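You operate a simulated robot arm through the tools that you are given. There is no shell and no other tool. Be economical: measure what you need, move in short steps, check, and stop when the job is done.

Carry out the task below with a simulated two-armed robot. There is one attempt and no reset: what you move stays moved.

JOB
Tip the silver tin and the small tray into the bowl and shake it level.
Fine: tin, tray and bowl go back. Set down upright: tin.

The check looks at the end state, three seconds after you hand in, the way a careful person would. Anything else that was tipped, shoved, dropped, spilled or broken makes it a failure.

ROBOT AND FRAMES
Two 7-joint arms with fingered hands on one trunk that stands fixed in place. Base frame: the origin is at the foot of the trunk, x ahead of it, y to its left, z up; the work surface is at about z = 800. Lengths are in mm, angles in degrees, forces in N, time in s.
The left shoulder is at [70, 172, 1352], the right one opposite. Payload 5 kg a hand.
The TCP of each hand is the grasp point between the finger pads, 43 mm short of the fingertips. In the tool frame z runs along the fingers and y along their closing line. Largest opening 144 mm; the body of the gripper starts 50 mm behind the TCP. The gripper is a hand of 5 fingers: y runs from the thumb to the fingers, the wrist lies at [-21, -124, -221] in the tool frame, and closing takes about 1.5 s.
Orientation is told as [roll, pitch, yaw] about the base's x, y, z axes, in that order, counted from this pose: with the fingers straight down and the wrist toward the robot, the tool's x, y and z point along [0, 1, 0], [1, 0, 0] and [0, 0, -1] of the base frame.

CONTROLS
- The arms move only by the tool jog_arm. It takes "left_plan", "right_plan" or both (then of equal length, played together; a hand with none holds still); each is a list of rows, each a list of 7 numbers: the turn, a rotation vector about the tool's x, y, z in units of 120 degrees (1.0 is 120 degrees), then the shift along the tool's x, y, z in units of 250 mm (1.0 is 250 mm), then the finger opening in mm, from 0 to 144. In form: [[ax, ay, az, x, y, z, hand], ...]. A call has 1 to 12 rows; each row is the pose to reach, as a shift and turn from the pose commanded when the call began, along the tool's axes at that moment. A call with a number of a shift or a turn outside -1 to 1 is refused whole. A row lasts 0.2 s, in which the tool goes at most 50 mm and 8.6 degrees; a call with a longer step from one row to the next is refused whole, and so is a gripper value outside its range. A pose out of reach is approached as far as the arm can. The call stops where the force on the tool passes 60 N (or 10 N more than at its start, if that is more) or the arm is blocked; 0.2 s more then pass. The fingers move at their own pace (about 45 mm/s each) and stop on an object; they squeeze with about 22 N. The grip force told is the motor's: it shows also when the fingers shut on nothing. Time passes only in rows, and 0.2 s behind the last, so rows that repeat a pose let the fingers close. It gives the time, the measured TCP pose, the force on the tool (base axes), the opening and the grip force at its end, in the units of the frame above (readings bear some noise), with the torque about the TCP (base axes, N m) and any sound that the robot's microphone picked up.
- Cameras (640 x 400 px; columns grow to the right, rows downward): "scene" is now at [126.1, 4.8, 1580.4]; the picture's right is [0.07, -1.00, -0.00], its down [-0.64, -0.04, -0.76] and it looks along [0.76, 0.05, -0.65] (base axes); focal length 316 px, centre (320, 200). "left" rides on the left gripper at [-86, -109, -168] in its tool frame; the picture's right is [-0.80, -0.28, 0.53], its down [0.54, -0.73, 0.42] and it looks along [0.27, 0.63, 0.73] (tool axes); focal length 275 px, centre (320, 200). "right" rides on the right gripper at [86, -109, -168] in its tool frame; the picture's right is [-0.80, 0.28, -0.53], its down [-0.54, -0.73, 0.42] and it looks along [-0.27, 0.63, 0.73] (tool axes); focal length 275 px, centre (320, 200). There is no depth. A picture from a camera that has moved, and an enlarged one, comes with that camera's place and axes in the base frame and with its lens. The place of the scene camera against the robot may be out by one fixed shift of up to 12 mm in any direction.
- grab_frame(camera): a new picture of that camera. It takes no simulated time.
- slide_trunk(by): slides the trunk up (or, below 0, down) by that many mm; the arms and the scene camera ride with it, the base frame stays. It gives what a move gives, with no picture.
- grasp_type(shape, hand): the hand has 5 fingers and takes this shape, open, in about a second: jaw (thumb against the fingers, like two jaws); tri (thumb and two fingers); tip (a fingertip pinch); poke (one finger out to press); point (the index stretched); flat (the hand flat); cup (the hand cupped); fist (a fist). The gripper value then closes the fingers along that shape, each until it touches; the sizes above hold for jaw. It gives what a move gives, with no picture.
- head_to(pan, tilt): turns the head with the scene camera to pan (to the left, within 86 degrees either way) and tilt (down, from -29 to 69), counted from straight ahead of the robot. It gives what a move gives.
- inspect(camera, box): a new picture of the part [left, top, right, bottom] of that camera's present view, enlarged. It takes no simulated time.
- job_done(): hands the job in; it is judged then, once.

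Work in short steps. Places have to be worked out from the pictures, the camera data and where the tool is seen: move nearer, look again, correct. Check each grasp and each placing, and mend what went wrong. You have 120 turns and 94 pictures in all, those below and enlarged ones among them. Open the grippers and draw the arms clear of the work before you hand the job in, unless the task says otherwise; then end with one line.

The tools are called by a JSON object that holds its "fn" and its "kwargs". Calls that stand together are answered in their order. jog_arm: Moves the arms, as the interface text tells. Its arguments: {"type":"object","properties":{"left_plan":{"type":"array"},"right_plan":{"type":"array"}},"required":[]} The other tools are called the same way: slide_trunk (by) slides the trunk up or down; grasp_type (shape, hand) gives the hand a shape; head_to (pan, tilt) turns the head that bears the scene camera; grab_frame (camera) takes a picture; inspect (camera, box) takes an enlarged picture of a part of a camera's view; job_done () hands the job in.

At the start:

```text
t: 0.0
left_position: [715.1, 255.4, 1209.3]
left_tool_rot: [0.1, 0.1, 0.1]
left_ft_force: [-0.3, -1.3, -0.3]
left_ft_torque: [0.02, 0.02, 0.0]
left_opening: 143.8
left_grasp_force: 0.0
left_shape: jaw
right_position: [739.8, -380.8, 1195.0]
right_tool_rot: [0.0, 0.1, 0.0]
right_ft_force: [0.6, 0.1, -0.2]
right_ft_torque: [0.0, 0.01, 0.02]
right_opening: 143.3
right_grasp_force: 0.1
right_shape: jaw
trunk travel left (down, up): [-450.0, 490.0]
head pan, tilt: [3.9, 40.2]
```

scene: 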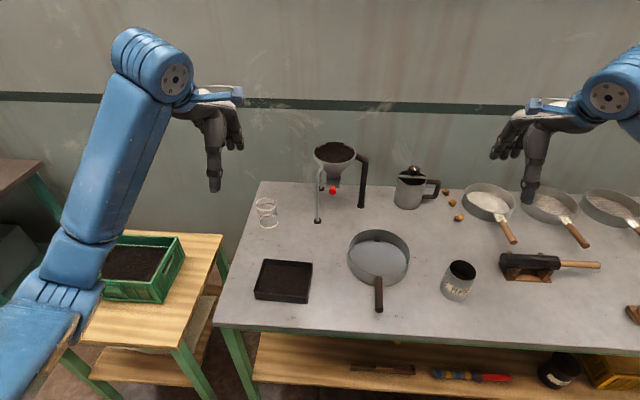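
right: 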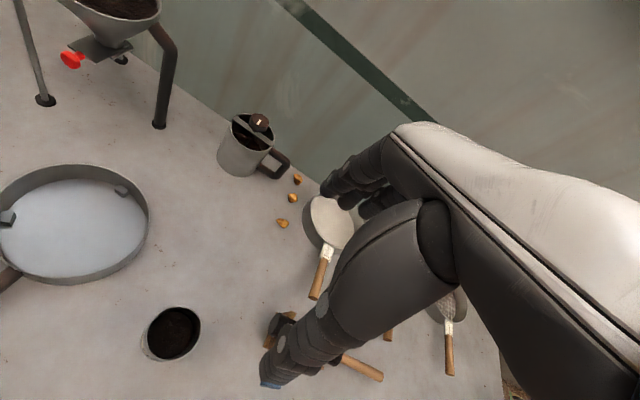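
left: 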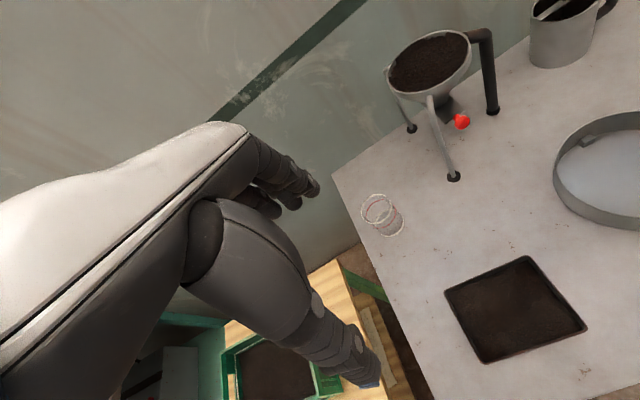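

I'll start with close views of the tin, the tray and the round pan to tell what holds what.

{"fn": "inspect", "kwargs": {"camera": "scene", "box": [230, 210, 430, 335]}}

{"fn": "inspect", "kwargs": {"camera": "scene", "box": [420, 220, 640, 358]}}

{"fn": "inspect", "kwargs": {"camera": "scene", "box": [240, 120, 480, 270]}}

{"fn": "inspect", "kwargs": {"camera": "right", "box": [0, 150, 240, 400]}}

```text
3.20 times, centred on (330, 272) of scene
camera zoom: at [126.1, 4.8, 1580.4], right [0.07, -1.0, 0.0], down [-0.64, -0.04, -0.76], along [0.76, 0.05, -0.65], focal length 1012 px, centre (288, -32)
```

zoom: 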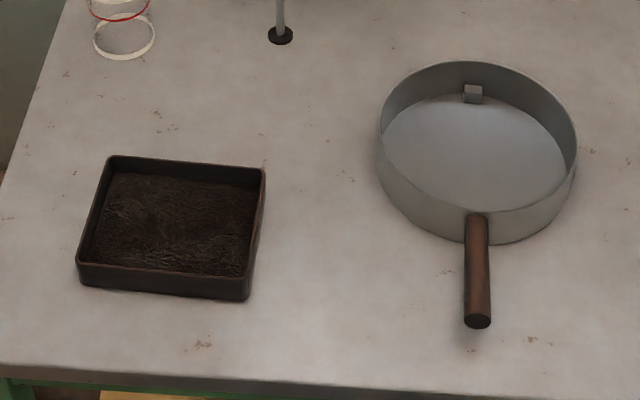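

```text
2.90 times, centred on (530, 289) of scene
camera zoom: at [126.1, 4.8, 1580.4], right [0.07, -1.0, 0.0], down [-0.64, -0.04, -0.76], along [0.76, 0.05, -0.65], focal length 916 px, centre (-289, -58)
```

zoom: 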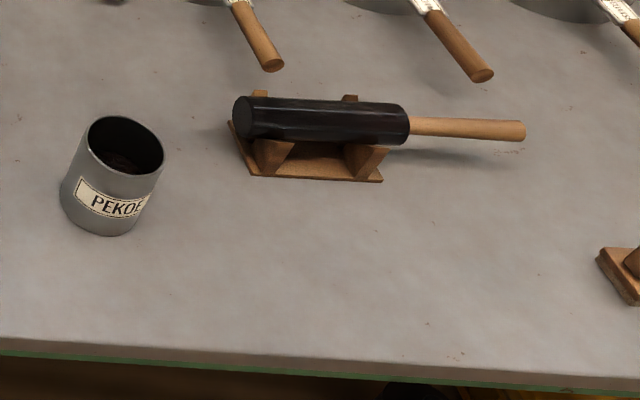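

```text
2.67 times, centred on (360, 195) of scene
camera zoom: at [126.1, 4.8, 1580.4], right [0.07, -1.0, 0.0], down [-0.64, -0.04, -0.76], along [0.76, 0.05, -0.65], focal length 843 px, centre (213, 213)
```

zoom: 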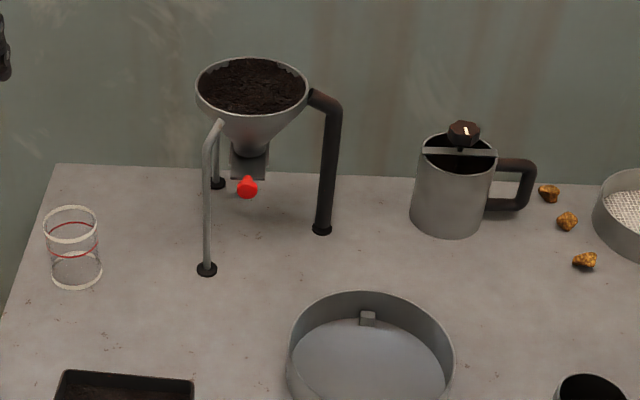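

```text
1.60 times, centred on (120, 275) of right
camera zoom: at [632.1, -293.7, 1362.7], right [0.28, -0.8, 0.53], down [-0.73, -0.54, -0.42], along [0.63, -0.27, -0.73], focal length 440 px, centre (640, 80)
```

zoom: 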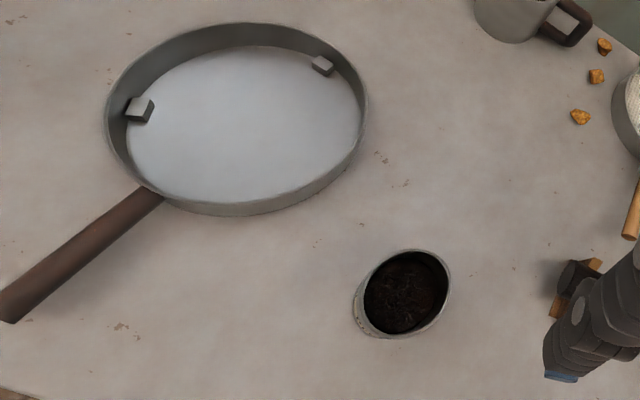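

The round handled vessel may be the "bowl", but I look over the rest of the bench for another bowl, tin or tray first.

{"fn": "head_to", "kwargs": {"pan": -35, "tilt": 42}}

{"fn": "grab_frame", "kwargs": {"camera": "scene"}}

{"fn": "head_to", "kwargs": {"pan": 35, "tilt": 45}}

{"fn": "grab_frame", "kwargs": {"camera": "scene"}}

{"fn": "head_to", "kwargs": {"pan": -5, "tilt": 60}}

{"fn": "grab_frame", "kwargs": {"camera": "scene"}}

```text
t: 1.1
left_position: [713.6, 256.4, 1209.8]
left_tool_rot: [0.0, 0.1, 0.1]
left_ft_force: [0.1, -0.7, 0.5]
left_ft_torque: [0.0, 0.0, 0.01]
left_opening: 143.6
left_grasp_force: 0.1
left_shape: jaw
right_position: [740.0, -380.9, 1194.7]
right_tool_rot: [0.0, 0.0, -0.1]
right_ft_force: [-0.2, 0.7, 0.2]
right_ft_torque: [0.04, -0.06, 0.02]
right_opening: 143.5
right_grasp_force: 0.1
right_shape: jaw
trunk travel left (down, up): [-450.0, 490.0]
head pan, tilt: [-35.0, 42.0]
```

```text
86 pictures are left
camera scene: at [110.0, -48.9, 1577.7], right [-0.57, -0.82, 0.0], down [-0.55, 0.38, -0.74], along [0.61, -0.43, -0.67], focal length 316 px, centre (320, 200)
```

scene: 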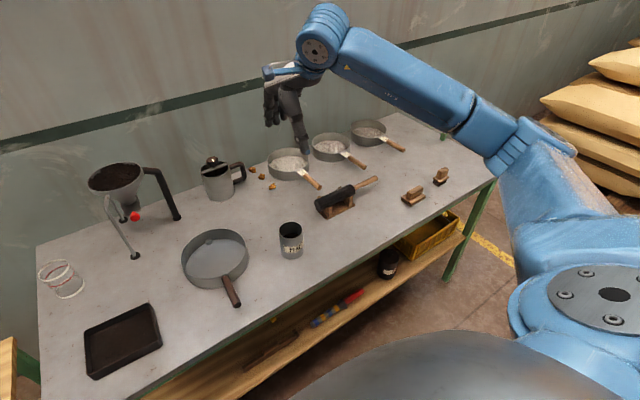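

```text
t: 2.5
left_position: [714.6, 255.4, 1210.0]
left_tool_rot: [0.0, 0.0, 0.1]
left_ft_force: [0.0, 0.1, 0.3]
left_ft_torque: [-0.02, -0.01, 0.0]
left_opening: 143.5
left_grasp_force: 0.0
left_shape: jaw
right_position: [740.4, -380.4, 1195.2]
right_tool_rot: [-0.1, 0.0, 0.0]
right_ft_force: [-0.3, 0.8, -0.2]
right_ft_torque: [0.02, -0.02, 0.0]
right_opening: 143.5
right_grasp_force: 0.0
right_shape: jaw
trunk travel left (down, up): [-450.0, 490.0]
head pan, tilt: [35.0, 45.0]
```

```text
85 pictures are left
camera scene: at [108.1, 45.5, 1573.4], right [0.57, -0.82, 0.0], down [-0.58, -0.41, -0.71], along [0.58, 0.41, -0.71], focal length 316 px, centre (320, 200)
```

scene: 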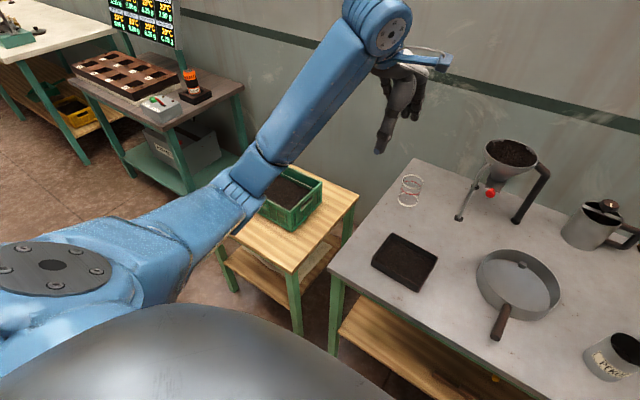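

```text
t: 3.5
left_position: [714.3, 255.5, 1210.2]
left_tool_rot: [0.0, 0.0, 0.0]
left_ft_force: [0.0, -0.2, -0.4]
left_ft_torque: [0.02, 0.01, 0.0]
left_opening: 143.5
left_grasp_force: 0.0
left_shape: jaw
right_position: [740.1, -381.0, 1194.4]
right_tool_rot: [0.1, 0.0, -0.1]
right_ft_force: [0.0, 0.8, 0.3]
right_ft_torque: [0.01, 0.03, -0.02]
right_opening: 143.8
right_grasp_force: 0.1
right_shape: jaw
trunk travel left (down, up): [-450.0, 490.0]
head pan, tilt: [-5.0, 60.0]
```

```text
84 pictures are left
camera scene: at [107.9, -6.8, 1554.0], right [-0.09, -1.0, 0.0], down [-0.86, 0.07, -0.5], along [0.5, -0.04, -0.87], focal length 316 px, centre (320, 200)
```

scene: 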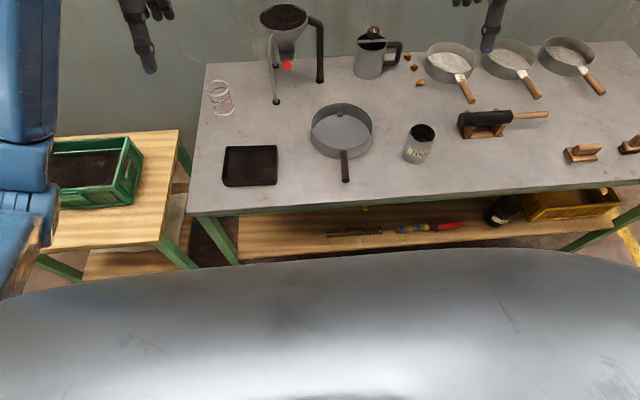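

The round handled pan must be the bowl. The tin is at about (672,-337), the tray at about (662,142) and the bowl centre at about (767,-131). I'll pour the tin with the right hand from a side grasp, so I first turn the right hand to yaw -45 and bring it toward the near-right of the tin.

{"fn": "jog_arm", "kwargs": {"right_plan": [[0, 0, 0.0625, -0.024, -0.0987, 0.0633, 143], [0, 0, 0.125, -0.048, -0.1974, 0.1266, 143], [0, 0, 0.1875, -0.072, -0.296, 0.19, 143], [0, 0, 0.25, -0.096, -0.395, 0.253, 143], [0, 0, 0.3125, -0.12, -0.4935, 0.3165, 143], [0, 0, 0.375, -0.144, -0.592, 0.38, 143]]}}

{"fn": "head_to", "kwargs": {"pan": -8, "tilt": 48}}

```text
t: 4.9
left_position: [714.0, 256.2, 1212.3]
left_tool_rot: [0.0, 0.1, 0.1]
left_ft_force: [-0.9, -0.2, -0.2]
left_ft_torque: [-0.04, -0.02, 0.05]
left_opening: 143.8
left_grasp_force: 0.0
left_shape: jaw
right_position: [591.3, -417.7, 1098.9]
right_tool_rot: [0.0, 0.0, -45.2]
right_ft_force: [-1.3, 0.0, -0.2]
right_ft_torque: [0.02, 0.0, 0.04]
right_opening: 143.3
right_grasp_force: 0.0
right_shape: jaw
trunk travel left (down, up): [-450.0, 490.0]
head pan, tilt: [-5.0, 60.0]
```

```text
t: 5.7
left_position: [714.2, 255.5, 1210.2]
left_tool_rot: [-0.1, 0.0, 0.1]
left_ft_force: [0.5, -0.2, 0.2]
left_ft_torque: [0.03, -0.02, 0.04]
left_opening: 143.7
left_grasp_force: 0.0
left_shape: jaw
right_position: [593.0, -416.3, 1098.9]
right_tool_rot: [0.1, 0.0, -44.9]
right_ft_force: [0.2, 0.4, -0.8]
right_ft_torque: [-0.01, 0.03, -0.02]
right_opening: 143.2
right_grasp_force: 0.1
right_shape: jaw
trunk travel left (down, up): [-450.0, 490.0]
head pan, tilt: [-8.0, 48.0]
```

The yaw is right. Now I roll the hand 70° so the fingers point toward the tin, staying at the same place.

{"fn": "jog_arm", "kwargs": {"right_plan": [[0, 0.0648, 0, 0, 0, 0, 143], [0, 0.1296, 0, 0, 0, 0, 143], [0, 0.1944, 0, 0, 0, 0, 143], [0, 0.2592, 0, 0, 0, 0, 143], [0, 0.324, 0, 0, 0, 0, 143], [0, 0.3889, 0, 0, 0, 0, 143], [0, 0.4537, 0, 0, 0, 0, 143], [0, 0.5185, 0, 0, 0, 0, 143], [0, 0.5833, 0, 0, 0, 0, 143]]}}

{"fn": "grab_frame", "kwargs": {"camera": "scene"}}

{"fn": "grab_frame", "kwargs": {"camera": "right"}}

```text
t: 7.9
left_position: [708.8, 258.2, 1214.0]
left_tool_rot: [0.1, -0.3, 0.3]
left_ft_force: [-1.3, 1.9, 1.5]
left_ft_torque: [-0.09, -0.08, 0.03]
left_opening: 143.8
left_grasp_force: 0.0
left_shape: jaw
right_position: [353.3, -504.5, 914.4]
right_tool_rot: [35.9, 17.0, -49.7]
right_ft_force: [0.2, -0.7, -0.4]
right_ft_torque: [0.03, -0.01, 0.0]
right_opening: 143.6
right_grasp_force: 0.1
right_shape: jaw
right hand out of reach, approached as far as the arm can: row 7, 8, 9
trunk travel left (down, up): [-450.0, 490.0]
head pan, tilt: [-8.0, 48.0]
stopped in row 9 (right hand): the arm was blocked; the commanded pose is now the measured one
```

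```text
83 pictures are left
camera scene: at [112.1, -12.6, 1569.9], right [-0.14, -0.99, 0.0], down [-0.73, 0.1, -0.67], along [0.67, -0.09, -0.74], focal length 316 px, centre (320, 200)
```

scene: 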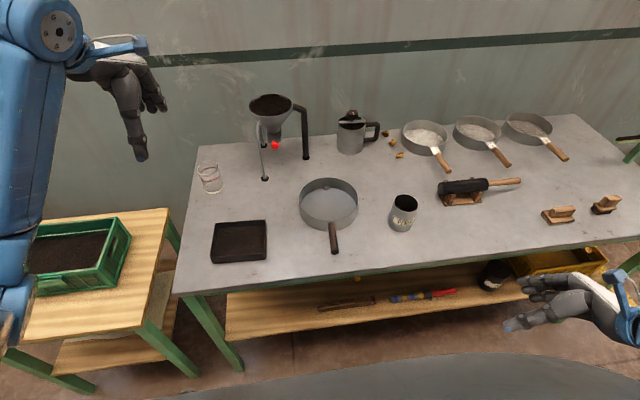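

```text
82 pictures are left
camera right: at [298.7, -484.9, 1124.5], right [-0.56, -0.82, -0.12], down [-0.72, 0.55, -0.42], along [0.41, -0.15, -0.9], focal length 275 px, centre (320, 200)
```

right: 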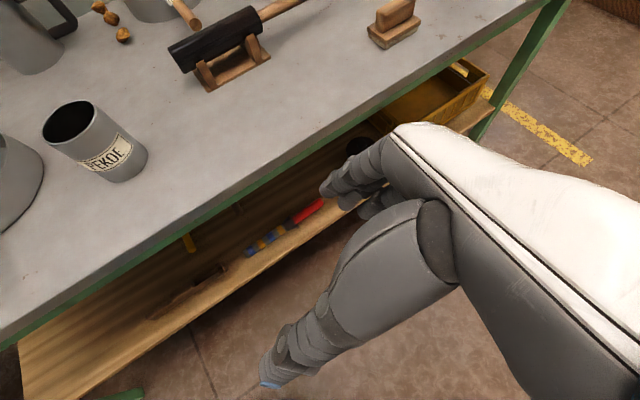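

The roll went beyond the arm's reach, so the hand swung into free space in front of the bench; the picture shows nothing touched. I lift it back up, then test with the shoulder lower, because a level hand suits a lower shoulder.

{"fn": "jog_arm", "kwargs": {"right_plan": [[-0.015, 0.006, -0.019, 0.1075, -0.0465, -0.1077, 143], [-0.031, 0.011, -0.038, 0.215, -0.093, -0.2153, 143], [-0.046, 0.017, -0.057, 0.3225, -0.1395, -0.323, 143], [-0.061, 0.023, -0.077, 0.43, -0.186, -0.4307, 143], [-0.077, 0.028, -0.096, 0.5375, -0.2325, -0.538, 143], [-0.092, 0.034, -0.115, 0.645, -0.279, -0.646, 143]]}}

```text
t: 9.3
left_position: [714.5, 256.1, 1210.9]
left_tool_rot: [0.0, 0.0, 0.1]
left_ft_force: [0.5, 0.4, 0.6]
left_ft_torque: [-0.03, 0.01, 0.02]
left_opening: 143.8
left_grasp_force: 0.0
left_shape: jaw
right_position: [413.1, -542.4, 1135.2]
right_tool_rot: [40.4, 0.0, -45.6]
right_ft_force: [0.8, 1.0, 0.8]
right_ft_torque: [-0.01, 0.06, -0.03]
right_opening: 143.5
right_grasp_force: 0.1
right_shape: jaw
right hand out of reach, approached as far as the arm can: row 3, 4, 5, 6
trunk travel left (down, up): [-450.0, 490.0]
head pan, tilt: [-8.0, 48.0]
```

The limit is that the wrist comes too near the shoulder, not the height. I move outward and lower, still at 40–45° roll, to a standoff near-right of the tin.

{"fn": "jog_arm", "kwargs": {"right_plan": [[0, 0.007, 0, 0.0465, 0.04, 0.1565, 143], [0, 0.014, 0, 0.093, 0.08, 0.313, 143], [0, 0.021, 0, 0.1395, 0.12, 0.4695, 143], [0, 0.028, 0, 0.186, 0.16, 0.626, 143], [0, 0.035, 0, 0.2325, 0.2, 0.7825, 143], [0, 0.042, 0, 0.279, 0.24, 0.939, 143]]}}

```text
t: 10.9
left_position: [716.3, 253.3, 1208.7]
left_tool_rot: [0.1, 0.2, -0.1]
left_ft_force: [0.7, -1.0, -0.6]
left_ft_torque: [0.01, 0.02, 0.01]
left_opening: 143.9
left_grasp_force: 0.2
left_shape: jaw
right_position: [550.1, -464.3, 969.2]
right_tool_rot: [40.0, 5.5, -46.0]
right_ft_force: [0.4, 0.1, 0.1]
right_ft_torque: [-0.01, 0.03, -0.03]
right_opening: 143.1
right_grasp_force: 0.1
right_shape: jaw
right hand out of reach, approached as far as the arm can: row 6
trunk travel left (down, up): [-450.0, 490.0]
head pan, tilt: [-8.0, 48.0]
stopped in row 6 (right hand): the arm was blocked; the commanded pose is now the measured one
```

It stopped close to the standoff, since my commanded start had drifted. From the measured pose I roll on to 70° at about (590,-420,940), which keeps the wrist well away from the shoulder.

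{"fn": "jog_arm", "kwargs": {"right_plan": [[-0.005, 0.0625, -0.011, 0.027, -0.001, 0.06, 143], [-0.01, 0.125, -0.022, 0.0535, -0.002, 0.121, 143], [-0.015, 0.1875, -0.032, 0.08, -0.003, 0.1815, 143], [-0.02, 0.25, -0.043, 0.107, -0.004, 0.242, 143]]}}

{"fn": "grab_frame", "kwargs": {"camera": "scene"}}

{"fn": "grab_frame", "kwargs": {"camera": "right"}}

```text
t: 11.9
left_position: [713.6, 255.1, 1210.6]
left_tool_rot: [0.0, 0.0, 0.0]
left_ft_force: [-0.8, 1.4, 0.8]
left_ft_torque: [0.0, -0.04, 0.0]
left_opening: 143.7
left_grasp_force: 0.1
left_shape: jaw
right_position: [528.4, -491.6, 1047.7]
right_tool_rot: [68.7, 0.1, -44.7]
right_ft_force: [0.6, -0.3, 0.1]
right_ft_torque: [0.01, -0.01, 0.02]
right_opening: 142.9
right_grasp_force: 0.0
right_shape: jaw
right hand out of reach, approached as far as the arm can: row 1, 2, 3, 4
trunk travel left (down, up): [-450.0, 490.0]
head pan, tilt: [-8.0, 48.0]
```

```text
81 pictures are left
camera scene: at [118.4, -11.9, 1569.4], right [-0.14, -0.99, 0.0], down [-0.74, 0.1, -0.67], along [0.66, -0.09, -0.74], focal length 316 px, centre (320, 200)
```

scene: 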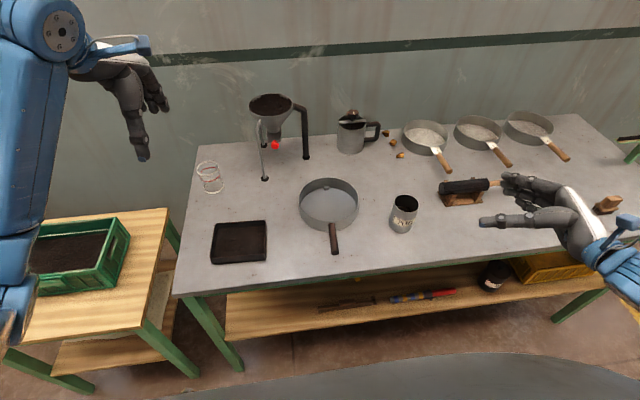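

```text
80 pictures are left
camera right: at [364.4, -503.5, 1190.2], right [-0.35, -0.76, -0.55], down [-0.38, 0.65, -0.66], along [0.86, -0.02, -0.52], focal length 275 px, centre (320, 200)
```

right: 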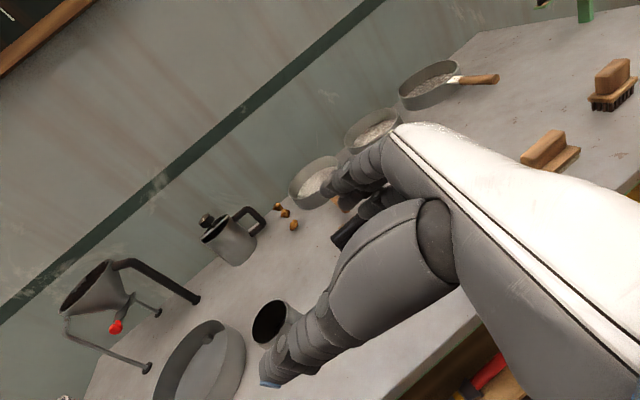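

The orientation is reached, but the hand sits about 110 mm too high and out to the right. I lower the trunk by 150, which should bring the pose inside the workspace while the hand stays above the bench.

{"fn": "slide_trunk", "kwargs": {"by": -150}}

```text
t: 13.6
left_position: [714.6, 254.6, 1059.2]
left_tool_rot: [0.1, 0.0, 0.0]
left_ft_force: [-1.3, 0.8, 0.5]
left_ft_torque: [-0.03, -0.02, 0.0]
left_opening: 143.6
left_grasp_force: 0.0
left_shape: jaw
right_position: [528.0, -492.5, 897.6]
right_tool_rot: [68.7, 0.2, -44.8]
right_ft_force: [0.9, -0.3, -0.4]
right_ft_torque: [-0.06, -0.02, 0.01]
right_opening: 142.9
right_grasp_force: 0.0
right_shape: jaw
trunk travel left (down, up): [-300.0, 640.0]
head pan, tilt: [-8.0, 48.0]
```

To learn what pose the controller now holds as commanded, I make a small, safe upward move.

{"fn": "jog_arm", "kwargs": {"right_plan": [[0, 0, 0, 0.137, 0, -0.053, 143], [0, 0, 0, 0.273, 0, -0.107, 143], [0, 0, 0, 0.41, 0, -0.16, 143], [0, 0, 0, 0.41, 0, -0.16, 143]]}}

```text
t: 14.6
left_position: [715.0, 253.0, 1060.9]
left_tool_rot: [0.0, -0.1, 0.1]
left_ft_force: [-0.8, 0.1, 0.9]
left_ft_torque: [0.03, 0.0, -0.02]
left_opening: 143.8
left_grasp_force: 0.0
left_shape: jaw
right_position: [529.0, -492.3, 1007.1]
right_tool_rot: [68.6, 0.3, -44.8]
right_ft_force: [-0.7, 0.0, 0.2]
right_ft_torque: [0.0, 0.02, 0.03]
right_opening: 142.9
right_grasp_force: 0.1
right_shape: jaw
trunk travel left (down, up): [-300.0, 640.0]
head pan, tilt: [-8.0, 48.0]
```

Good: commanded equals measured. Now to the standoff at about (592,-417,903), 120 mm short of the tin along the fingers.

{"fn": "jog_arm", "kwargs": {"right_plan": [[0, 0, 0, -0.0615, -0.008, 0.129, 143], [0, 0, 0, -0.123, -0.016, 0.257, 143], [0, 0, 0, -0.1845, -0.025, 0.386, 143], [0, 0, 0, -0.246, -0.033, 0.515, 143]]}}

{"fn": "grab_frame", "kwargs": {"camera": "scene"}}

{"fn": "grab_frame", "kwargs": {"camera": "right"}}

```text
t: 15.6
left_position: [715.3, 255.0, 1060.4]
left_tool_rot: [-0.1, 0.1, 0.0]
left_ft_force: [-0.5, 0.3, -0.6]
left_ft_torque: [0.01, 0.01, 0.0]
left_opening: 143.8
left_grasp_force: 0.0
left_shape: jaw
right_position: [562.1, -454.3, 951.5]
right_tool_rot: [68.5, 0.3, -44.7]
right_ft_force: [-0.1, 0.0, 0.7]
right_ft_torque: [0.01, 0.01, 0.02]
right_opening: 143.0
right_grasp_force: 0.0
right_shape: jaw
right hand out of reach, approached as far as the arm can: row 3, 4
trunk travel left (down, up): [-300.0, 640.0]
head pan, tilt: [-8.0, 48.0]
```

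```text
79 pictures are left
camera scene: at [119.7, -12.0, 1419.2], right [-0.14, -0.99, 0.0], down [-0.74, 0.1, -0.67], along [0.66, -0.09, -0.74], focal length 316 px, centre (320, 200)
```

scene: 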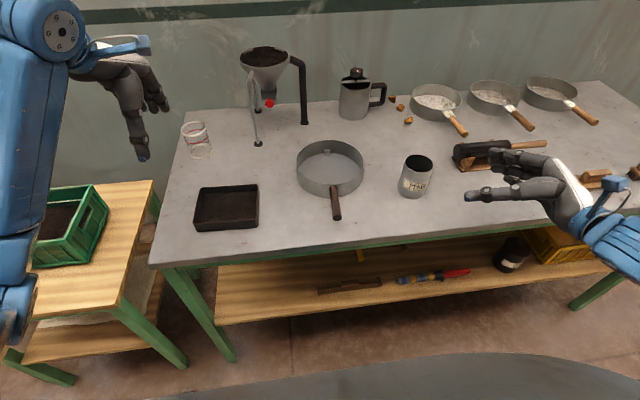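

```text
78 pictures are left
camera right: at [397.1, -466.2, 1093.5], right [-0.35, -0.76, -0.55], down [-0.38, 0.65, -0.66], along [0.85, -0.02, -0.52], focal length 275 px, centre (320, 200)
```

right: 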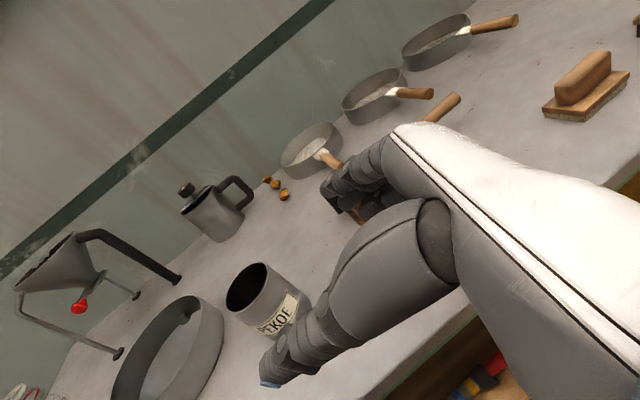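

The hand is stopped short again and lies too high relative to the shoulder. I raise the left hand by 190 so it stays clear, then lower the trunk further.

{"fn": "jog_arm", "kwargs": {"left_plan": [[0, 0, 0, 0, 0, -0.19, 143], [0, 0, 0, 0, 0, -0.38, 143], [0, 0, 0, 0, 0, -0.57, 143], [0, 0, 0, 0, 0, -0.76, 143]], "right_plan": [[0, 0, 0, 0.18, 0.0, -0.2, 143], [0, 0, 0, 0.33, 0, -0.25, 143], [0, 0, 0, 0.5, 0, -0.3, 143], [0, 0, 0, 0.6, 0, -0.35, 143]]}}

{"fn": "slide_trunk", "kwargs": {"by": -150}}

```text
refused: row 1 steps farther than a row can; nothing moved
```

```text
t: 16.9
left_position: [713.9, 254.2, 941.3]
left_tool_rot: [-0.1, -0.2, -0.1]
left_ft_force: [1.0, -0.7, 0.3]
left_ft_torque: [0.05, 0.09, -0.03]
left_opening: 143.9
left_grasp_force: 0.1
left_shape: jaw
right_position: [562.2, -452.4, 848.8]
right_tool_rot: [69.5, -1.8, -44.2]
right_ft_force: [-13.0, -2.2, 39.6]
right_ft_torque: [-3.1, -1.31, -1.12]
right_opening: 143.2
right_grasp_force: 0.0
right_shape: jaw
trunk travel left (down, up): [-179.0, 761.0]
head pan, tilt: [-8.0, 48.0]
stopped: the force on the tool passed its limit at 73 N (the readings are from after the stop); the commanded pose is now the measured one
```

The jog was refused, so the trunk slid with the hand too low and the right hand pressed on the bench at TCP z≈849. I back up 60 mm at once and look.

{"fn": "slide_trunk", "kwargs": {"by": 60}}

{"fn": "grab_frame", "kwargs": {"camera": "scene"}}

```text
t: 17.9
left_position: [714.3, 254.6, 998.5]
left_tool_rot: [0.0, 0.2, 0.0]
left_ft_force: [0.0, -0.6, 0.3]
left_ft_torque: [-0.02, 0.05, -0.01]
left_opening: 143.8
left_grasp_force: 0.0
left_shape: jaw
right_position: [563.0, -455.1, 900.1]
right_tool_rot: [69.0, -0.9, -44.4]
right_ft_force: [0.0, 0.3, -0.9]
right_ft_torque: [-0.02, -0.02, -0.02]
right_opening: 142.7
right_grasp_force: 0.0
right_shape: jaw
trunk travel left (down, up): [-239.0, 701.0]
head pan, tilt: [-8.0, 48.0]
```

```text
77 pictures are left
camera scene: at [119.6, -12.2, 1358.0], right [-0.14, -0.99, 0.0], down [-0.74, 0.1, -0.67], along [0.66, -0.09, -0.74], focal length 316 px, centre (320, 200)
```

scene: 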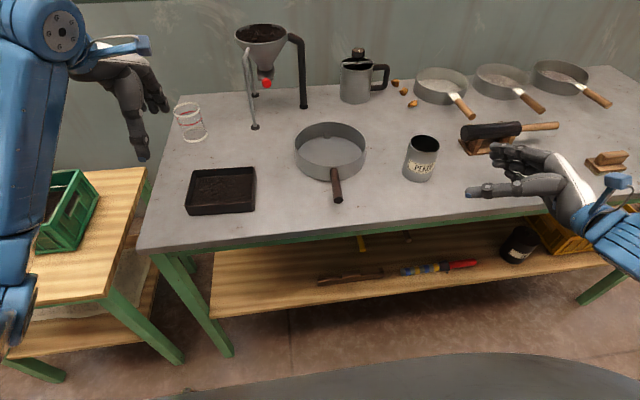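

Nothing was disturbed. From here the tin lies straight ahead along the fingers, so I advance about 60% of the way.

{"fn": "jog_arm", "kwargs": {"right_plan": [[0, 0, 0, 0.026, -0.005, 0.128, 143], [0, 0, 0, 0.051, -0.01, 0.255, 143], [0, 0, 0, 0.077, -0.014, 0.383, 143]]}}

{"fn": "grab_frame", "kwargs": {"camera": "right"}}

{"fn": "inspect", "kwargs": {"camera": "scene", "box": [360, 100, 600, 250]}}

```text
t: 18.7
left_position: [715.1, 254.2, 999.7]
left_tool_rot: [0.0, 0.0, 0.1]
left_ft_force: [0.0, -0.1, -0.2]
left_ft_torque: [-0.05, -0.01, 0.0]
left_opening: 143.9
left_grasp_force: 0.0
left_shape: jaw
right_position: [581.6, -439.4, 925.7]
right_tool_rot: [69.0, -0.9, -44.2]
right_ft_force: [0.2, 0.0, -0.4]
right_ft_torque: [0.02, -0.01, -0.05]
right_opening: 142.8
right_grasp_force: 0.0
right_shape: jaw
right hand out of reach, approached as far as the arm can: row 1, 2, 3
trunk travel left (down, up): [-239.0, 701.0]
head pan, tilt: [-8.0, 48.0]
```

```text
76 pictures are left
camera right: at [414.8, -450.8, 1065.1], right [-0.34, -0.77, -0.55], down [-0.37, 0.64, -0.67], along [0.86, -0.02, -0.5], focal length 275 px, centre (320, 200)
```

right: 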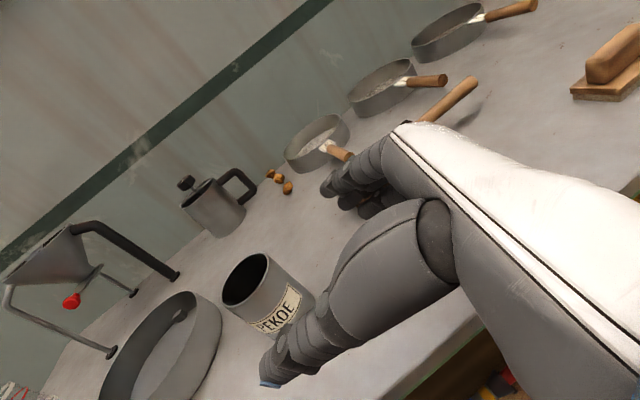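

```text
2.67 times, centred on (480, 175) of scene
camera zoom: at [119.4, -12.0, 1358.2], right [-0.14, -0.99, 0.0], down [-0.74, 0.1, -0.67], along [0.66, -0.09, -0.74], focal length 843 px, centre (-107, 267)
```

zoom: 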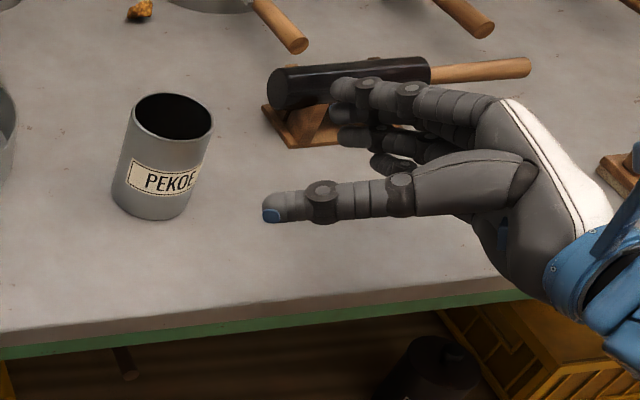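

The hand is limited by the sideways bend of its wrist, so a more forward-pointing palm (yaw about -25) should free it, and it still clears the mallet. I turn to that while moving to a new standoff, right of the tin.

{"fn": "jog_arm", "kwargs": {"right_plan": [[0.037, 0, -0.0145, 0.0155, 0.0395, -0.059, 143], [0.0745, 0, -0.029, 0.031, 0.079, -0.1185, 143], [0.112, 0, -0.0435, 0.0465, 0.1185, -0.178, 143], [0.149, 0, -0.058, 0.062, 0.158, -0.237, 143], [0.149, 0, -0.058, 0.062, 0.158, -0.237, 143]]}}

{"fn": "inspect", "kwargs": {"camera": "scene", "box": [360, 100, 600, 250]}}

```text
t: 20.1
left_position: [714.5, 253.5, 999.2]
left_tool_rot: [0.0, 0.2, 0.0]
left_ft_force: [0.2, -0.3, 0.7]
left_ft_torque: [0.05, 0.0, 0.01]
left_opening: 143.8
left_grasp_force: 0.1
left_shape: jaw
right_position: [605.3, -502.3, 1105.8]
right_tool_rot: [75.8, -15.5, -26.2]
right_ft_force: [-0.2, -1.0, -0.5]
right_ft_torque: [0.06, 0.0, -0.01]
right_opening: 143.0
right_grasp_force: 0.0
right_shape: jaw
trunk travel left (down, up): [-239.0, 701.0]
head pan, tilt: [-8.0, 48.0]
stopped in row 5 (right hand): the arm was blocked; the commanded pose is now the measured one
```

```text
2.67 times, centred on (480, 175) of scene
camera zoom: at [120.1, -13.2, 1358.2], right [-0.14, -0.99, 0.0], down [-0.74, 0.1, -0.67], along [0.66, -0.09, -0.74], focal length 843 px, centre (-107, 267)
```

zoom: 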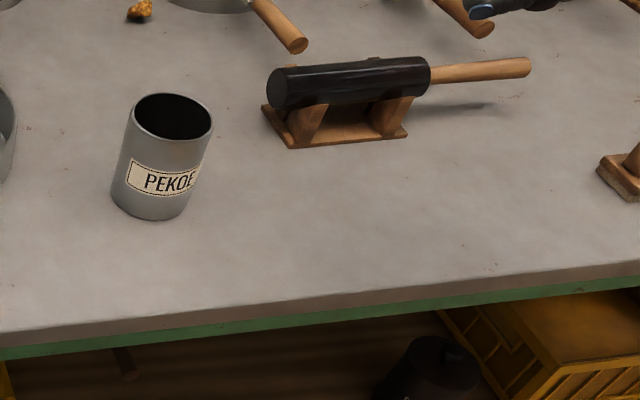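

The hand jumped upward, which looks like a switch of arm configuration. I check where it is.

{"fn": "grab_frame", "kwargs": {"camera": "scene"}}

```text
73 pictures are left
camera scene: at [120.1, -13.2, 1358.2], right [-0.14, -0.99, 0.0], down [-0.74, 0.1, -0.67], along [0.66, -0.09, -0.74], focal length 316 px, centre (320, 200)
```

scene: 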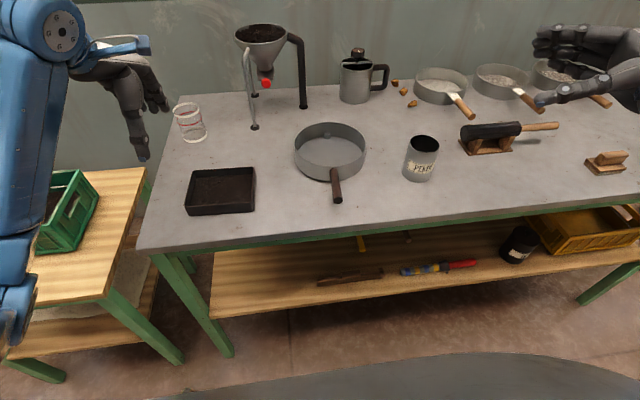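

The hand is free in the air, to the right and high. From this new configuration I go gently to about (621,-447,1000) with roll 69 and yaw -25.

{"fn": "jog_arm", "kwargs": {"right_plan": [[0.008, -0.0095, 0.02, -0.055, -0.025, 0.053, 143], [0.016, -0.019, 0.04, -0.11, -0.051, 0.105, 143], [0.024, -0.0285, 0.06, -0.165, -0.076, 0.158, 143], [0.032, -0.038, 0.08, -0.22, -0.101, 0.211, 143], [0.04, -0.0475, 0.1, -0.275, -0.127, 0.263, 143], [0.048, -0.057, 0.12, -0.33, -0.152, 0.316, 143], [0.048, -0.057, 0.12, -0.33, -0.152, 0.316, 143]]}}

{"fn": "grab_frame", "kwargs": {"camera": "scene"}}

```text
t: 21.7
left_position: [716.2, 253.2, 1000.8]
left_tool_rot: [0.0, 0.1, -0.1]
left_ft_force: [0.5, -1.0, 0.9]
left_ft_torque: [0.0, -0.02, 0.02]
left_opening: 144.0
left_grasp_force: 0.1
left_shape: jaw
right_position: [619.3, -447.0, 1000.6]
right_tool_rot: [68.7, 0.0, -25.0]
right_ft_force: [-0.1, 0.4, 0.3]
right_ft_torque: [-0.03, 0.0, 0.0]
right_opening: 142.9
right_grasp_force: 0.1
right_shape: jaw
trunk travel left (down, up): [-239.0, 701.0]
head pan, tilt: [-8.0, 48.0]
```

```text
72 pictures are left
camera scene: at [118.8, -12.1, 1358.3], right [-0.14, -0.99, 0.0], down [-0.74, 0.1, -0.67], along [0.66, -0.09, -0.74], focal length 316 px, centre (320, 200)
```

scene: 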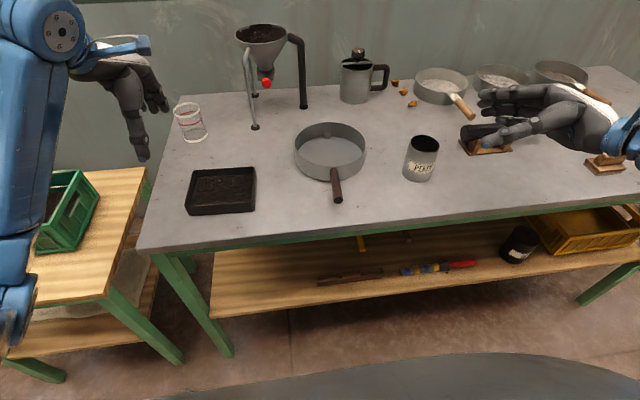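

The pose is reached exactly, and a second sighting confirms the tin axis at (672,-337), about 72 mm wide and 97 tall. I descend to z≈922 at the standoff.

{"fn": "jog_arm", "kwargs": {"right_plan": [[0, 0, 0, -0.097, 0.002, 0.038, 143], [0, 0, 0, -0.193, 0.004, 0.076, 143], [0, 0, 0, -0.29, 0.006, 0.114, 143], [0, 0, 0, -0.29, 0.006, 0.114, 143]]}}

{"fn": "inspect", "kwargs": {"camera": "scene", "box": [360, 80, 640, 255]}}

```text
t: 22.7
left_position: [715.4, 254.8, 1000.0]
left_tool_rot: [0.0, 0.1, 0.0]
left_ft_force: [0.9, -0.1, 0.4]
left_ft_torque: [0.01, 0.03, -0.03]
left_opening: 143.9
left_grasp_force: 0.0
left_shape: jaw
right_position: [622.2, -445.8, 924.8]
right_tool_rot: [68.6, 0.1, -25.0]
right_ft_force: [-0.9, 0.8, 0.7]
right_ft_torque: [-0.01, -0.01, 0.02]
right_opening: 143.1
right_grasp_force: 0.0
right_shape: jaw
trunk travel left (down, up): [-239.0, 701.0]
head pan, tilt: [-8.0, 48.0]
```

```text
2.29 times, centred on (500, 168) of scene
camera zoom: at [118.8, -11.8, 1358.3], right [-0.14, -0.99, 0.0], down [-0.74, 0.1, -0.67], along [0.66, -0.09, -0.74], focal length 723 px, centre (-91, 274)
```

zoom: 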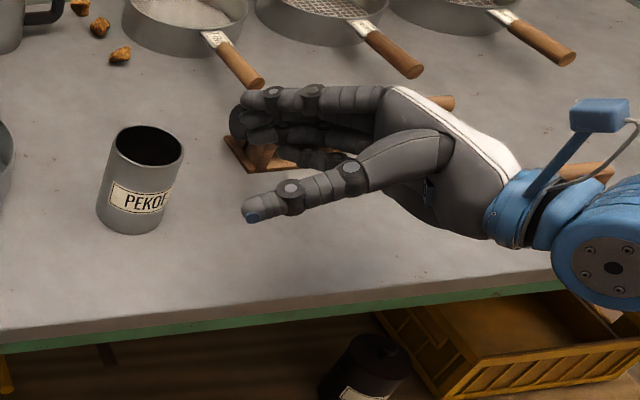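

The hand lines up with the tin and clears the mallet stand. I advance 130 mm along the fingers so the tin lies at the grasp point.

{"fn": "jog_arm", "kwargs": {"right_plan": [[0, 0, 0, -0.003, -0.001, 0.13, 143], [0, 0, 0, -0.006, -0.002, 0.26, 143], [0, 0, 0, -0.009, -0.003, 0.39, 143], [0, 0, 0, -0.012, -0.003, 0.52, 143], [0, 0, 0, -0.012, -0.003, 0.52, 143]]}}

{"fn": "inspect", "kwargs": {"camera": "scene", "box": [340, 80, 620, 255]}}

{"fn": "grab_frame", "kwargs": {"camera": "right"}}

```text
t: 23.7
left_position: [711.9, 254.1, 1002.1]
left_tool_rot: [-0.1, 0.0, 0.0]
left_ft_force: [1.0, -0.2, -0.1]
left_ft_torque: [-0.01, 0.01, 0.02]
left_opening: 143.9
left_grasp_force: 0.1
left_shape: jaw
right_position: [653.9, -352.2, 853.3]
right_tool_rot: [67.8, 1.2, -25.9]
right_ft_force: [-8.7, -6.8, 35.6]
right_ft_torque: [-2.34, -1.97, -0.9]
right_opening: 143.0
right_grasp_force: 0.0
right_shape: jaw
trunk travel left (down, up): [-239.0, 701.0]
head pan, tilt: [-8.0, 48.0]
stopped in row 4 (right hand): the force on the tool passed its limit at 82 N (the readings are from after the stop); the commanded pose is now the measured one
```

```text
2.29 times, centred on (480, 168) of scene
camera zoom: at [115.4, -11.0, 1359.3], right [-0.14, -0.99, 0.0], down [-0.73, 0.1, -0.67], along [0.66, -0.09, -0.74], focal length 723 px, centre (-46, 274)
```

zoom: 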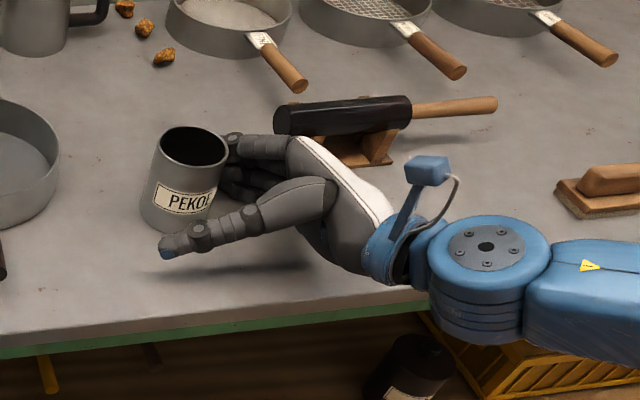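

```text
69 pictures are left
camera right: at [504.9, -415.3, 1000.6], right [-0.1, -0.83, -0.54], down [-0.58, 0.49, -0.65], along [0.81, 0.25, -0.54], focal length 275 px, centre (320, 200)
```

right: 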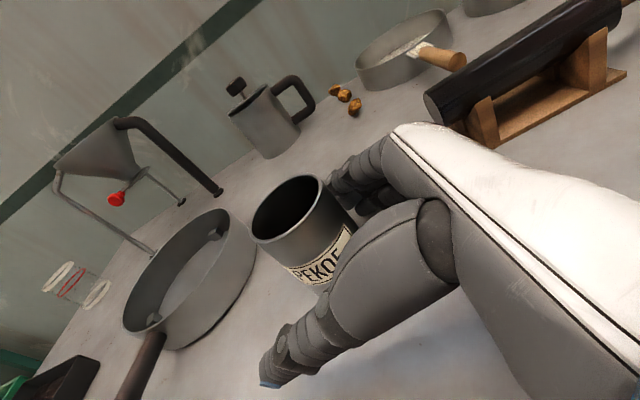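

The hand dipped lower than commanded and its underside touched the bench, so the call stopped; the tin still stands. I lift 24 mm first.

{"fn": "jog_arm", "kwargs": {"right_plan": [[0, 0, 0, 0.045, 0, -0.018, 143], [0, 0, 0, 0.089, 0, -0.036, 143], [0, 0, 0, 0.089, 0, -0.036, 143]]}}

```text
t: 24.1
left_position: [713.7, 255.9, 999.8]
left_tool_rot: [-0.1, -0.1, 0.0]
left_ft_force: [0.6, -0.7, 0.8]
left_ft_torque: [0.01, 0.0, 0.0]
left_opening: 143.8
left_grasp_force: 0.1
left_shape: jaw
right_position: [650.6, -351.6, 855.3]
right_tool_rot: [67.2, 1.8, -26.1]
right_ft_force: [0.7, -2.2, 34.4]
right_ft_torque: [-2.11, -2.68, -0.07]
right_opening: 143.2
right_grasp_force: 0.1
right_shape: jaw
trunk travel left (down, up): [-239.0, 701.0]
head pan, tilt: [-8.0, 48.0]
stopped in row 2 (right hand): the force on the tool passed its limit at 74 N (the readings are from after the stop); the commanded pose is now the measured one
```

The hand still rests on the bench near the lower fingers at about 35 N. I lift with the trunk by 25 mm.

{"fn": "slide_trunk", "kwargs": {"by": 25}}

{"fn": "inspect", "kwargs": {"camera": "scene", "box": [340, 80, 620, 255]}}

```text
t: 24.8
left_position: [714.9, 253.3, 1022.6]
left_tool_rot: [0.0, 0.2, 0.0]
left_ft_force: [0.3, 0.1, 0.5]
left_ft_torque: [-0.01, 0.01, 0.0]
left_opening: 143.8
left_grasp_force: 0.0
left_shape: jaw
right_position: [648.1, -352.4, 869.6]
right_tool_rot: [67.0, 2.5, -26.0]
right_ft_force: [0.9, -0.1, 0.6]
right_ft_torque: [-0.03, 0.02, 0.01]
right_opening: 143.0
right_grasp_force: 0.1
right_shape: jaw
trunk travel left (down, up): [-264.0, 676.0]
head pan, tilt: [-8.0, 48.0]
```

```text
2.29 times, centred on (480, 168) of scene
camera zoom: at [119.5, -11.8, 1382.8], right [-0.14, -0.99, 0.0], down [-0.74, 0.1, -0.67], along [0.66, -0.09, -0.74], focal length 723 px, centre (-46, 274)
```

zoom: 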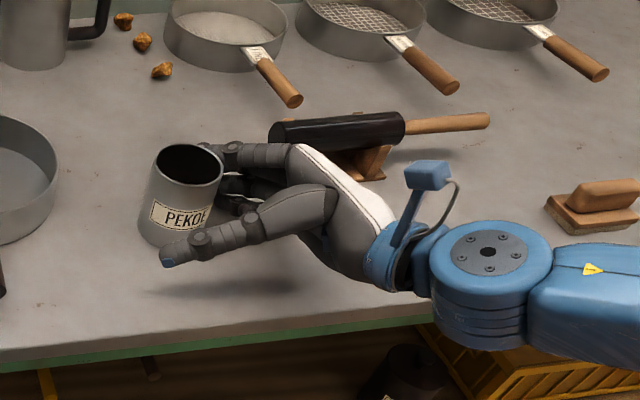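

The hand is free at z≈870. The tin axis is near (675,-339), so I centre the hand on it: about 20 mm toward the finger side and 20 mm forward, slightly higher.

{"fn": "jog_arm", "kwargs": {"right_plan": [[0, 0, 0, 0.035, 0.03, 0.015, 143], [0, 0, 0, 0.05, 0.06, 0.04, 143], [0, 0, 0, 0.058, 0.08, 0.076, 143], [0, 0, 0, 0.058, 0.08, 0.076, 143]]}}

{"fn": "inspect", "kwargs": {"camera": "scene", "box": [340, 80, 620, 255]}}

```text
t: 25.8
left_position: [715.3, 254.0, 1024.3]
left_tool_rot: [0.0, 0.1, 0.0]
left_ft_force: [0.3, -0.8, -0.5]
left_ft_torque: [0.02, 0.03, 0.01]
left_opening: 143.6
left_grasp_force: 0.0
left_shape: jaw
right_position: [676.8, -340.0, 876.0]
right_tool_rot: [67.2, 2.5, -26.0]
right_ft_force: [-0.4, 0.5, -0.9]
right_ft_torque: [0.0, 0.0, 0.01]
right_opening: 143.2
right_grasp_force: 0.3
right_shape: jaw
trunk travel left (down, up): [-264.0, 676.0]
head pan, tilt: [-8.0, 48.0]
```

```text
2.29 times, centred on (480, 168) of scene
camera zoom: at [119.6, -12.3, 1383.2], right [-0.14, -0.99, 0.0], down [-0.74, 0.1, -0.67], along [0.66, -0.09, -0.74], focal length 723 px, centre (-46, 274)
```

zoom: 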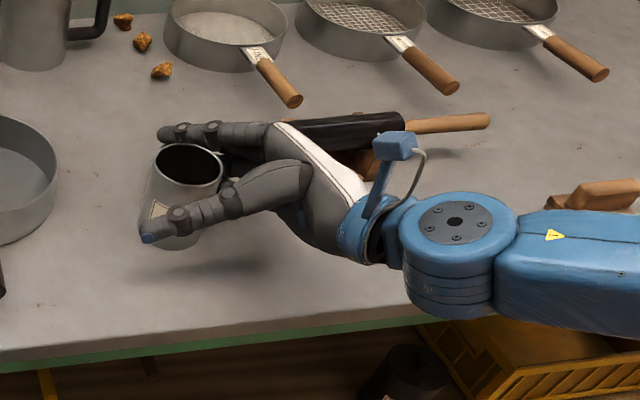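

The tin is nicely between thumb and fingers. I close in place.

{"fn": "jog_arm", "kwargs": {"right_plan": [[0, 0, 0, 0, 0, 0, 120], [0, 0, 0, 0, 0, 0, 90], [0, 0, 0, 0, 0, 0, 60], [0, 0, 0, 0, 0, 0, 40], [0, 0, 0, 0, 0, 0, 30], [0, 0, 0, 0, 0, 0, 30], [0, 0, 0, 0, 0, 0, 30], [0, 0, 0, 0, 0, 0, 30], [0, 0, 0, 0, 0, 0, 30]]}}

{"fn": "inspect", "kwargs": {"camera": "scene", "box": [340, 80, 620, 255]}}

```text
t: 27.8
left_position: [714.5, 253.8, 1023.0]
left_tool_rot: [0.1, 0.1, 0.0]
left_ft_force: [0.0, 0.3, -0.1]
left_ft_torque: [-0.02, -0.04, 0.01]
left_opening: 143.8
left_grasp_force: 0.1
left_shape: jaw
right_position: [677.9, -340.4, 877.4]
right_tool_rot: [67.0, 2.4, -26.0]
right_ft_force: [0.7, 0.7, 1.4]
right_ft_torque: [-0.06, -0.08, 0.0]
right_opening: 52.5
right_grasp_force: 22.0
right_shape: jaw
trunk travel left (down, up): [-264.0, 676.0]
head pan, tilt: [-8.0, 48.0]
```

```text
2.29 times, centred on (480, 168) of scene
camera zoom: at [119.3, -12.0, 1383.2], right [-0.14, -0.99, 0.0], down [-0.74, 0.1, -0.67], along [0.66, -0.09, -0.74], focal length 723 px, centre (-46, 274)
```

zoom: 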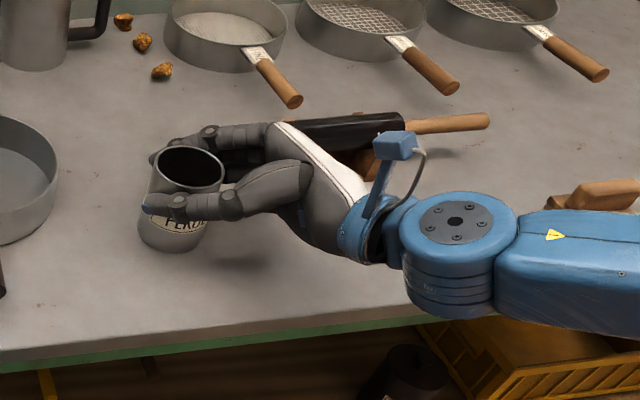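

Held: 22 N, opening 52. I lift 60 mm straight up and check.

{"fn": "jog_arm", "kwargs": {"right_plan": [[0, 0, 0, 0.055, -0.002, -0.023, 30], [0, 0, 0, 0.11, -0.005, -0.047, 30], [0, 0, 0, 0.166, -0.007, -0.07, 30], [0, 0, 0, 0.221, -0.01, -0.094, 30]]}}

{"fn": "grab_frame", "kwargs": {"camera": "scene"}}

```text
t: 28.8
left_position: [714.4, 254.3, 1024.0]
left_tool_rot: [0.0, 0.2, 0.0]
left_ft_force: [0.5, 1.3, -0.1]
left_ft_torque: [-0.02, -0.01, -0.01]
left_opening: 144.1
left_grasp_force: 0.1
left_shape: jaw
right_position: [677.3, -340.8, 934.7]
right_tool_rot: [67.4, 2.3, -25.9]
right_ft_force: [0.4, 0.1, -1.8]
right_ft_torque: [-0.04, 0.0, -0.02]
right_opening: 52.2
right_grasp_force: 22.4
right_shape: jaw
trunk travel left (down, up): [-264.0, 676.0]
head pan, tilt: [-8.0, 48.0]
```

```text
65 pictures are left
camera scene: at [118.9, -11.3, 1383.1], right [-0.14, -0.99, 0.0], down [-0.74, 0.1, -0.67], along [0.66, -0.09, -0.74], focal length 316 px, centre (320, 200)
```

scene: 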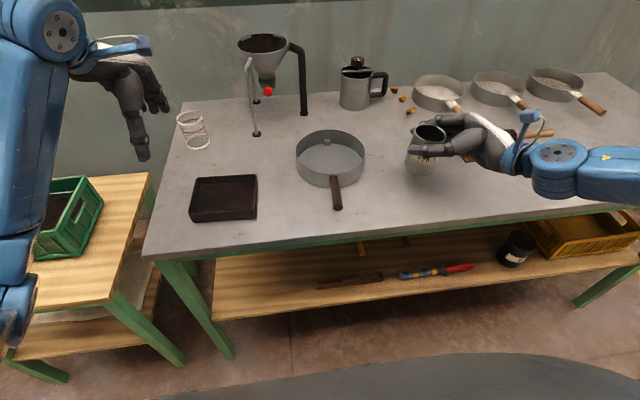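

The tin (about 0.19 kg) is lifted upright and secure. I carry it level toward the right of the bowl, to about (767,-200,965), turning yaw to 0 so it will tip straight left.

{"fn": "jog_arm", "kwargs": {"right_plan": [[0.033, -0.0015, -0.014, 0.061, 0.012, 0.0945, 30], [0.067, -0.003, -0.028, 0.122, 0.024, 0.189, 30], [0.1, -0.0045, -0.0415, 0.183, 0.0365, 0.2835, 30], [0.133, -0.006, -0.055, 0.244, 0.049, 0.378, 30], [0.167, -0.0075, -0.069, 0.305, 0.061, 0.4725, 30], [0.2, -0.009, -0.083, 0.366, 0.073, 0.567, 30], [0.2, -0.009, -0.083, 0.366, 0.073, 0.567, 30]]}}

{"fn": "inspect", "kwargs": {"camera": "scene", "box": [260, 60, 540, 235]}}

```text
t: 30.4
left_position: [714.3, 253.0, 1024.1]
left_tool_rot: [-0.1, 0.1, 0.0]
left_ft_force: [0.0, 0.8, 0.2]
left_ft_torque: [0.01, -0.09, 0.03]
left_opening: 143.7
left_grasp_force: 0.0
left_shape: jaw
right_position: [768.4, -200.5, 967.1]
right_tool_rot: [67.1, 2.6, 0.1]
right_ft_force: [0.2, -0.6, -0.4]
right_ft_torque: [0.01, -0.07, -0.01]
right_opening: 52.2
right_grasp_force: 22.0
right_shape: jaw
trunk travel left (down, up): [-264.0, 676.0]
head pan, tilt: [-8.0, 48.0]
```

```text
2.29 times, centred on (400, 148) of scene
camera zoom: at [118.4, -12.5, 1383.3], right [-0.14, -0.99, 0.0], down [-0.74, 0.1, -0.67], along [0.66, -0.09, -0.74], focal length 723 px, centre (137, 320)
```

zoom: 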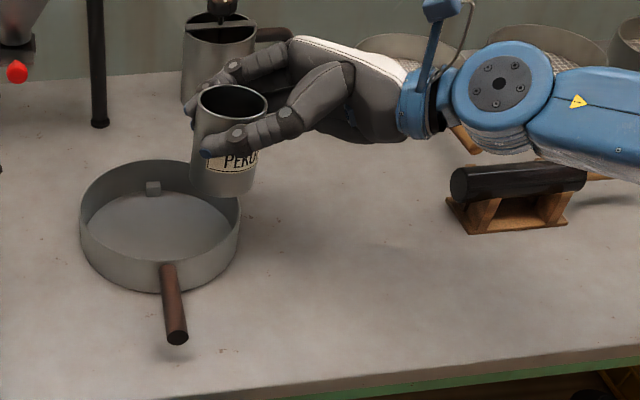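

Bowl centre confirmed near (763,-130), and the tin hangs upright at its right edge. I move it in and tilt the first 45°.

{"fn": "jog_arm", "kwargs": {"right_plan": [[0, -0.05, 0, -0.001, -0.003, 0.036, 30], [0, -0.1, 0, -0.002, -0.006, 0.071, 30], [0, -0.16, 0, -0.003, -0.008, 0.107, 30], [0, -0.22, 0, -0.004, -0.011, 0.142, 30], [0, -0.28, 0, -0.005, -0.013, 0.178, 30], [0, -0.33, 0, -0.006, -0.016, 0.213, 30], [0, -0.375, 0, -0.006, -0.016, 0.213, 30], [0, -0.375, 0, -0.006, -0.016, 0.213, 30]]}}

{"fn": "inspect", "kwargs": {"camera": "scene", "box": [260, 60, 540, 235]}}

```text
t: 32.2
left_position: [715.3, 252.2, 1023.8]
left_tool_rot: [0.0, 0.1, 0.0]
left_ft_force: [0.5, -0.3, -0.2]
left_ft_torque: [0.01, 0.06, 0.01]
left_opening: 143.8
left_grasp_force: 0.1
left_shape: jaw
right_position: [764.9, -151.4, 943.6]
right_tool_rot: [22.1, 2.7, 0.0]
right_ft_force: [0.8, -0.7, -1.7]
right_ft_torque: [0.04, -0.03, 0.0]
right_opening: 51.8
right_grasp_force: 22.4
right_shape: jaw
trunk travel left (down, up): [-264.0, 676.0]
head pan, tilt: [-8.0, 48.0]
```

```text
2.29 times, centred on (400, 148) of scene
camera zoom: at [119.5, -12.3, 1383.2], right [-0.14, -0.99, 0.0], down [-0.74, 0.1, -0.67], along [0.66, -0.09, -0.74], focal length 723 px, centre (137, 320)
```

zoom: 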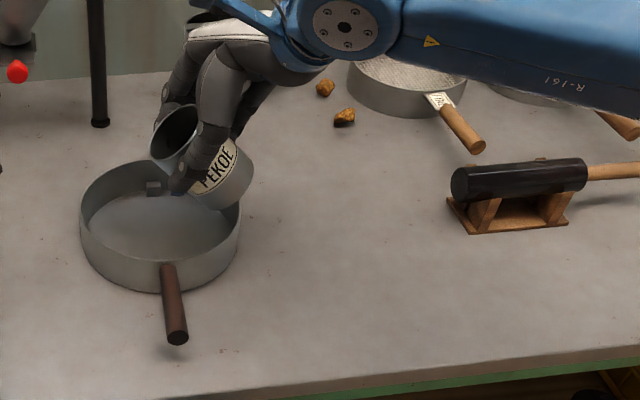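

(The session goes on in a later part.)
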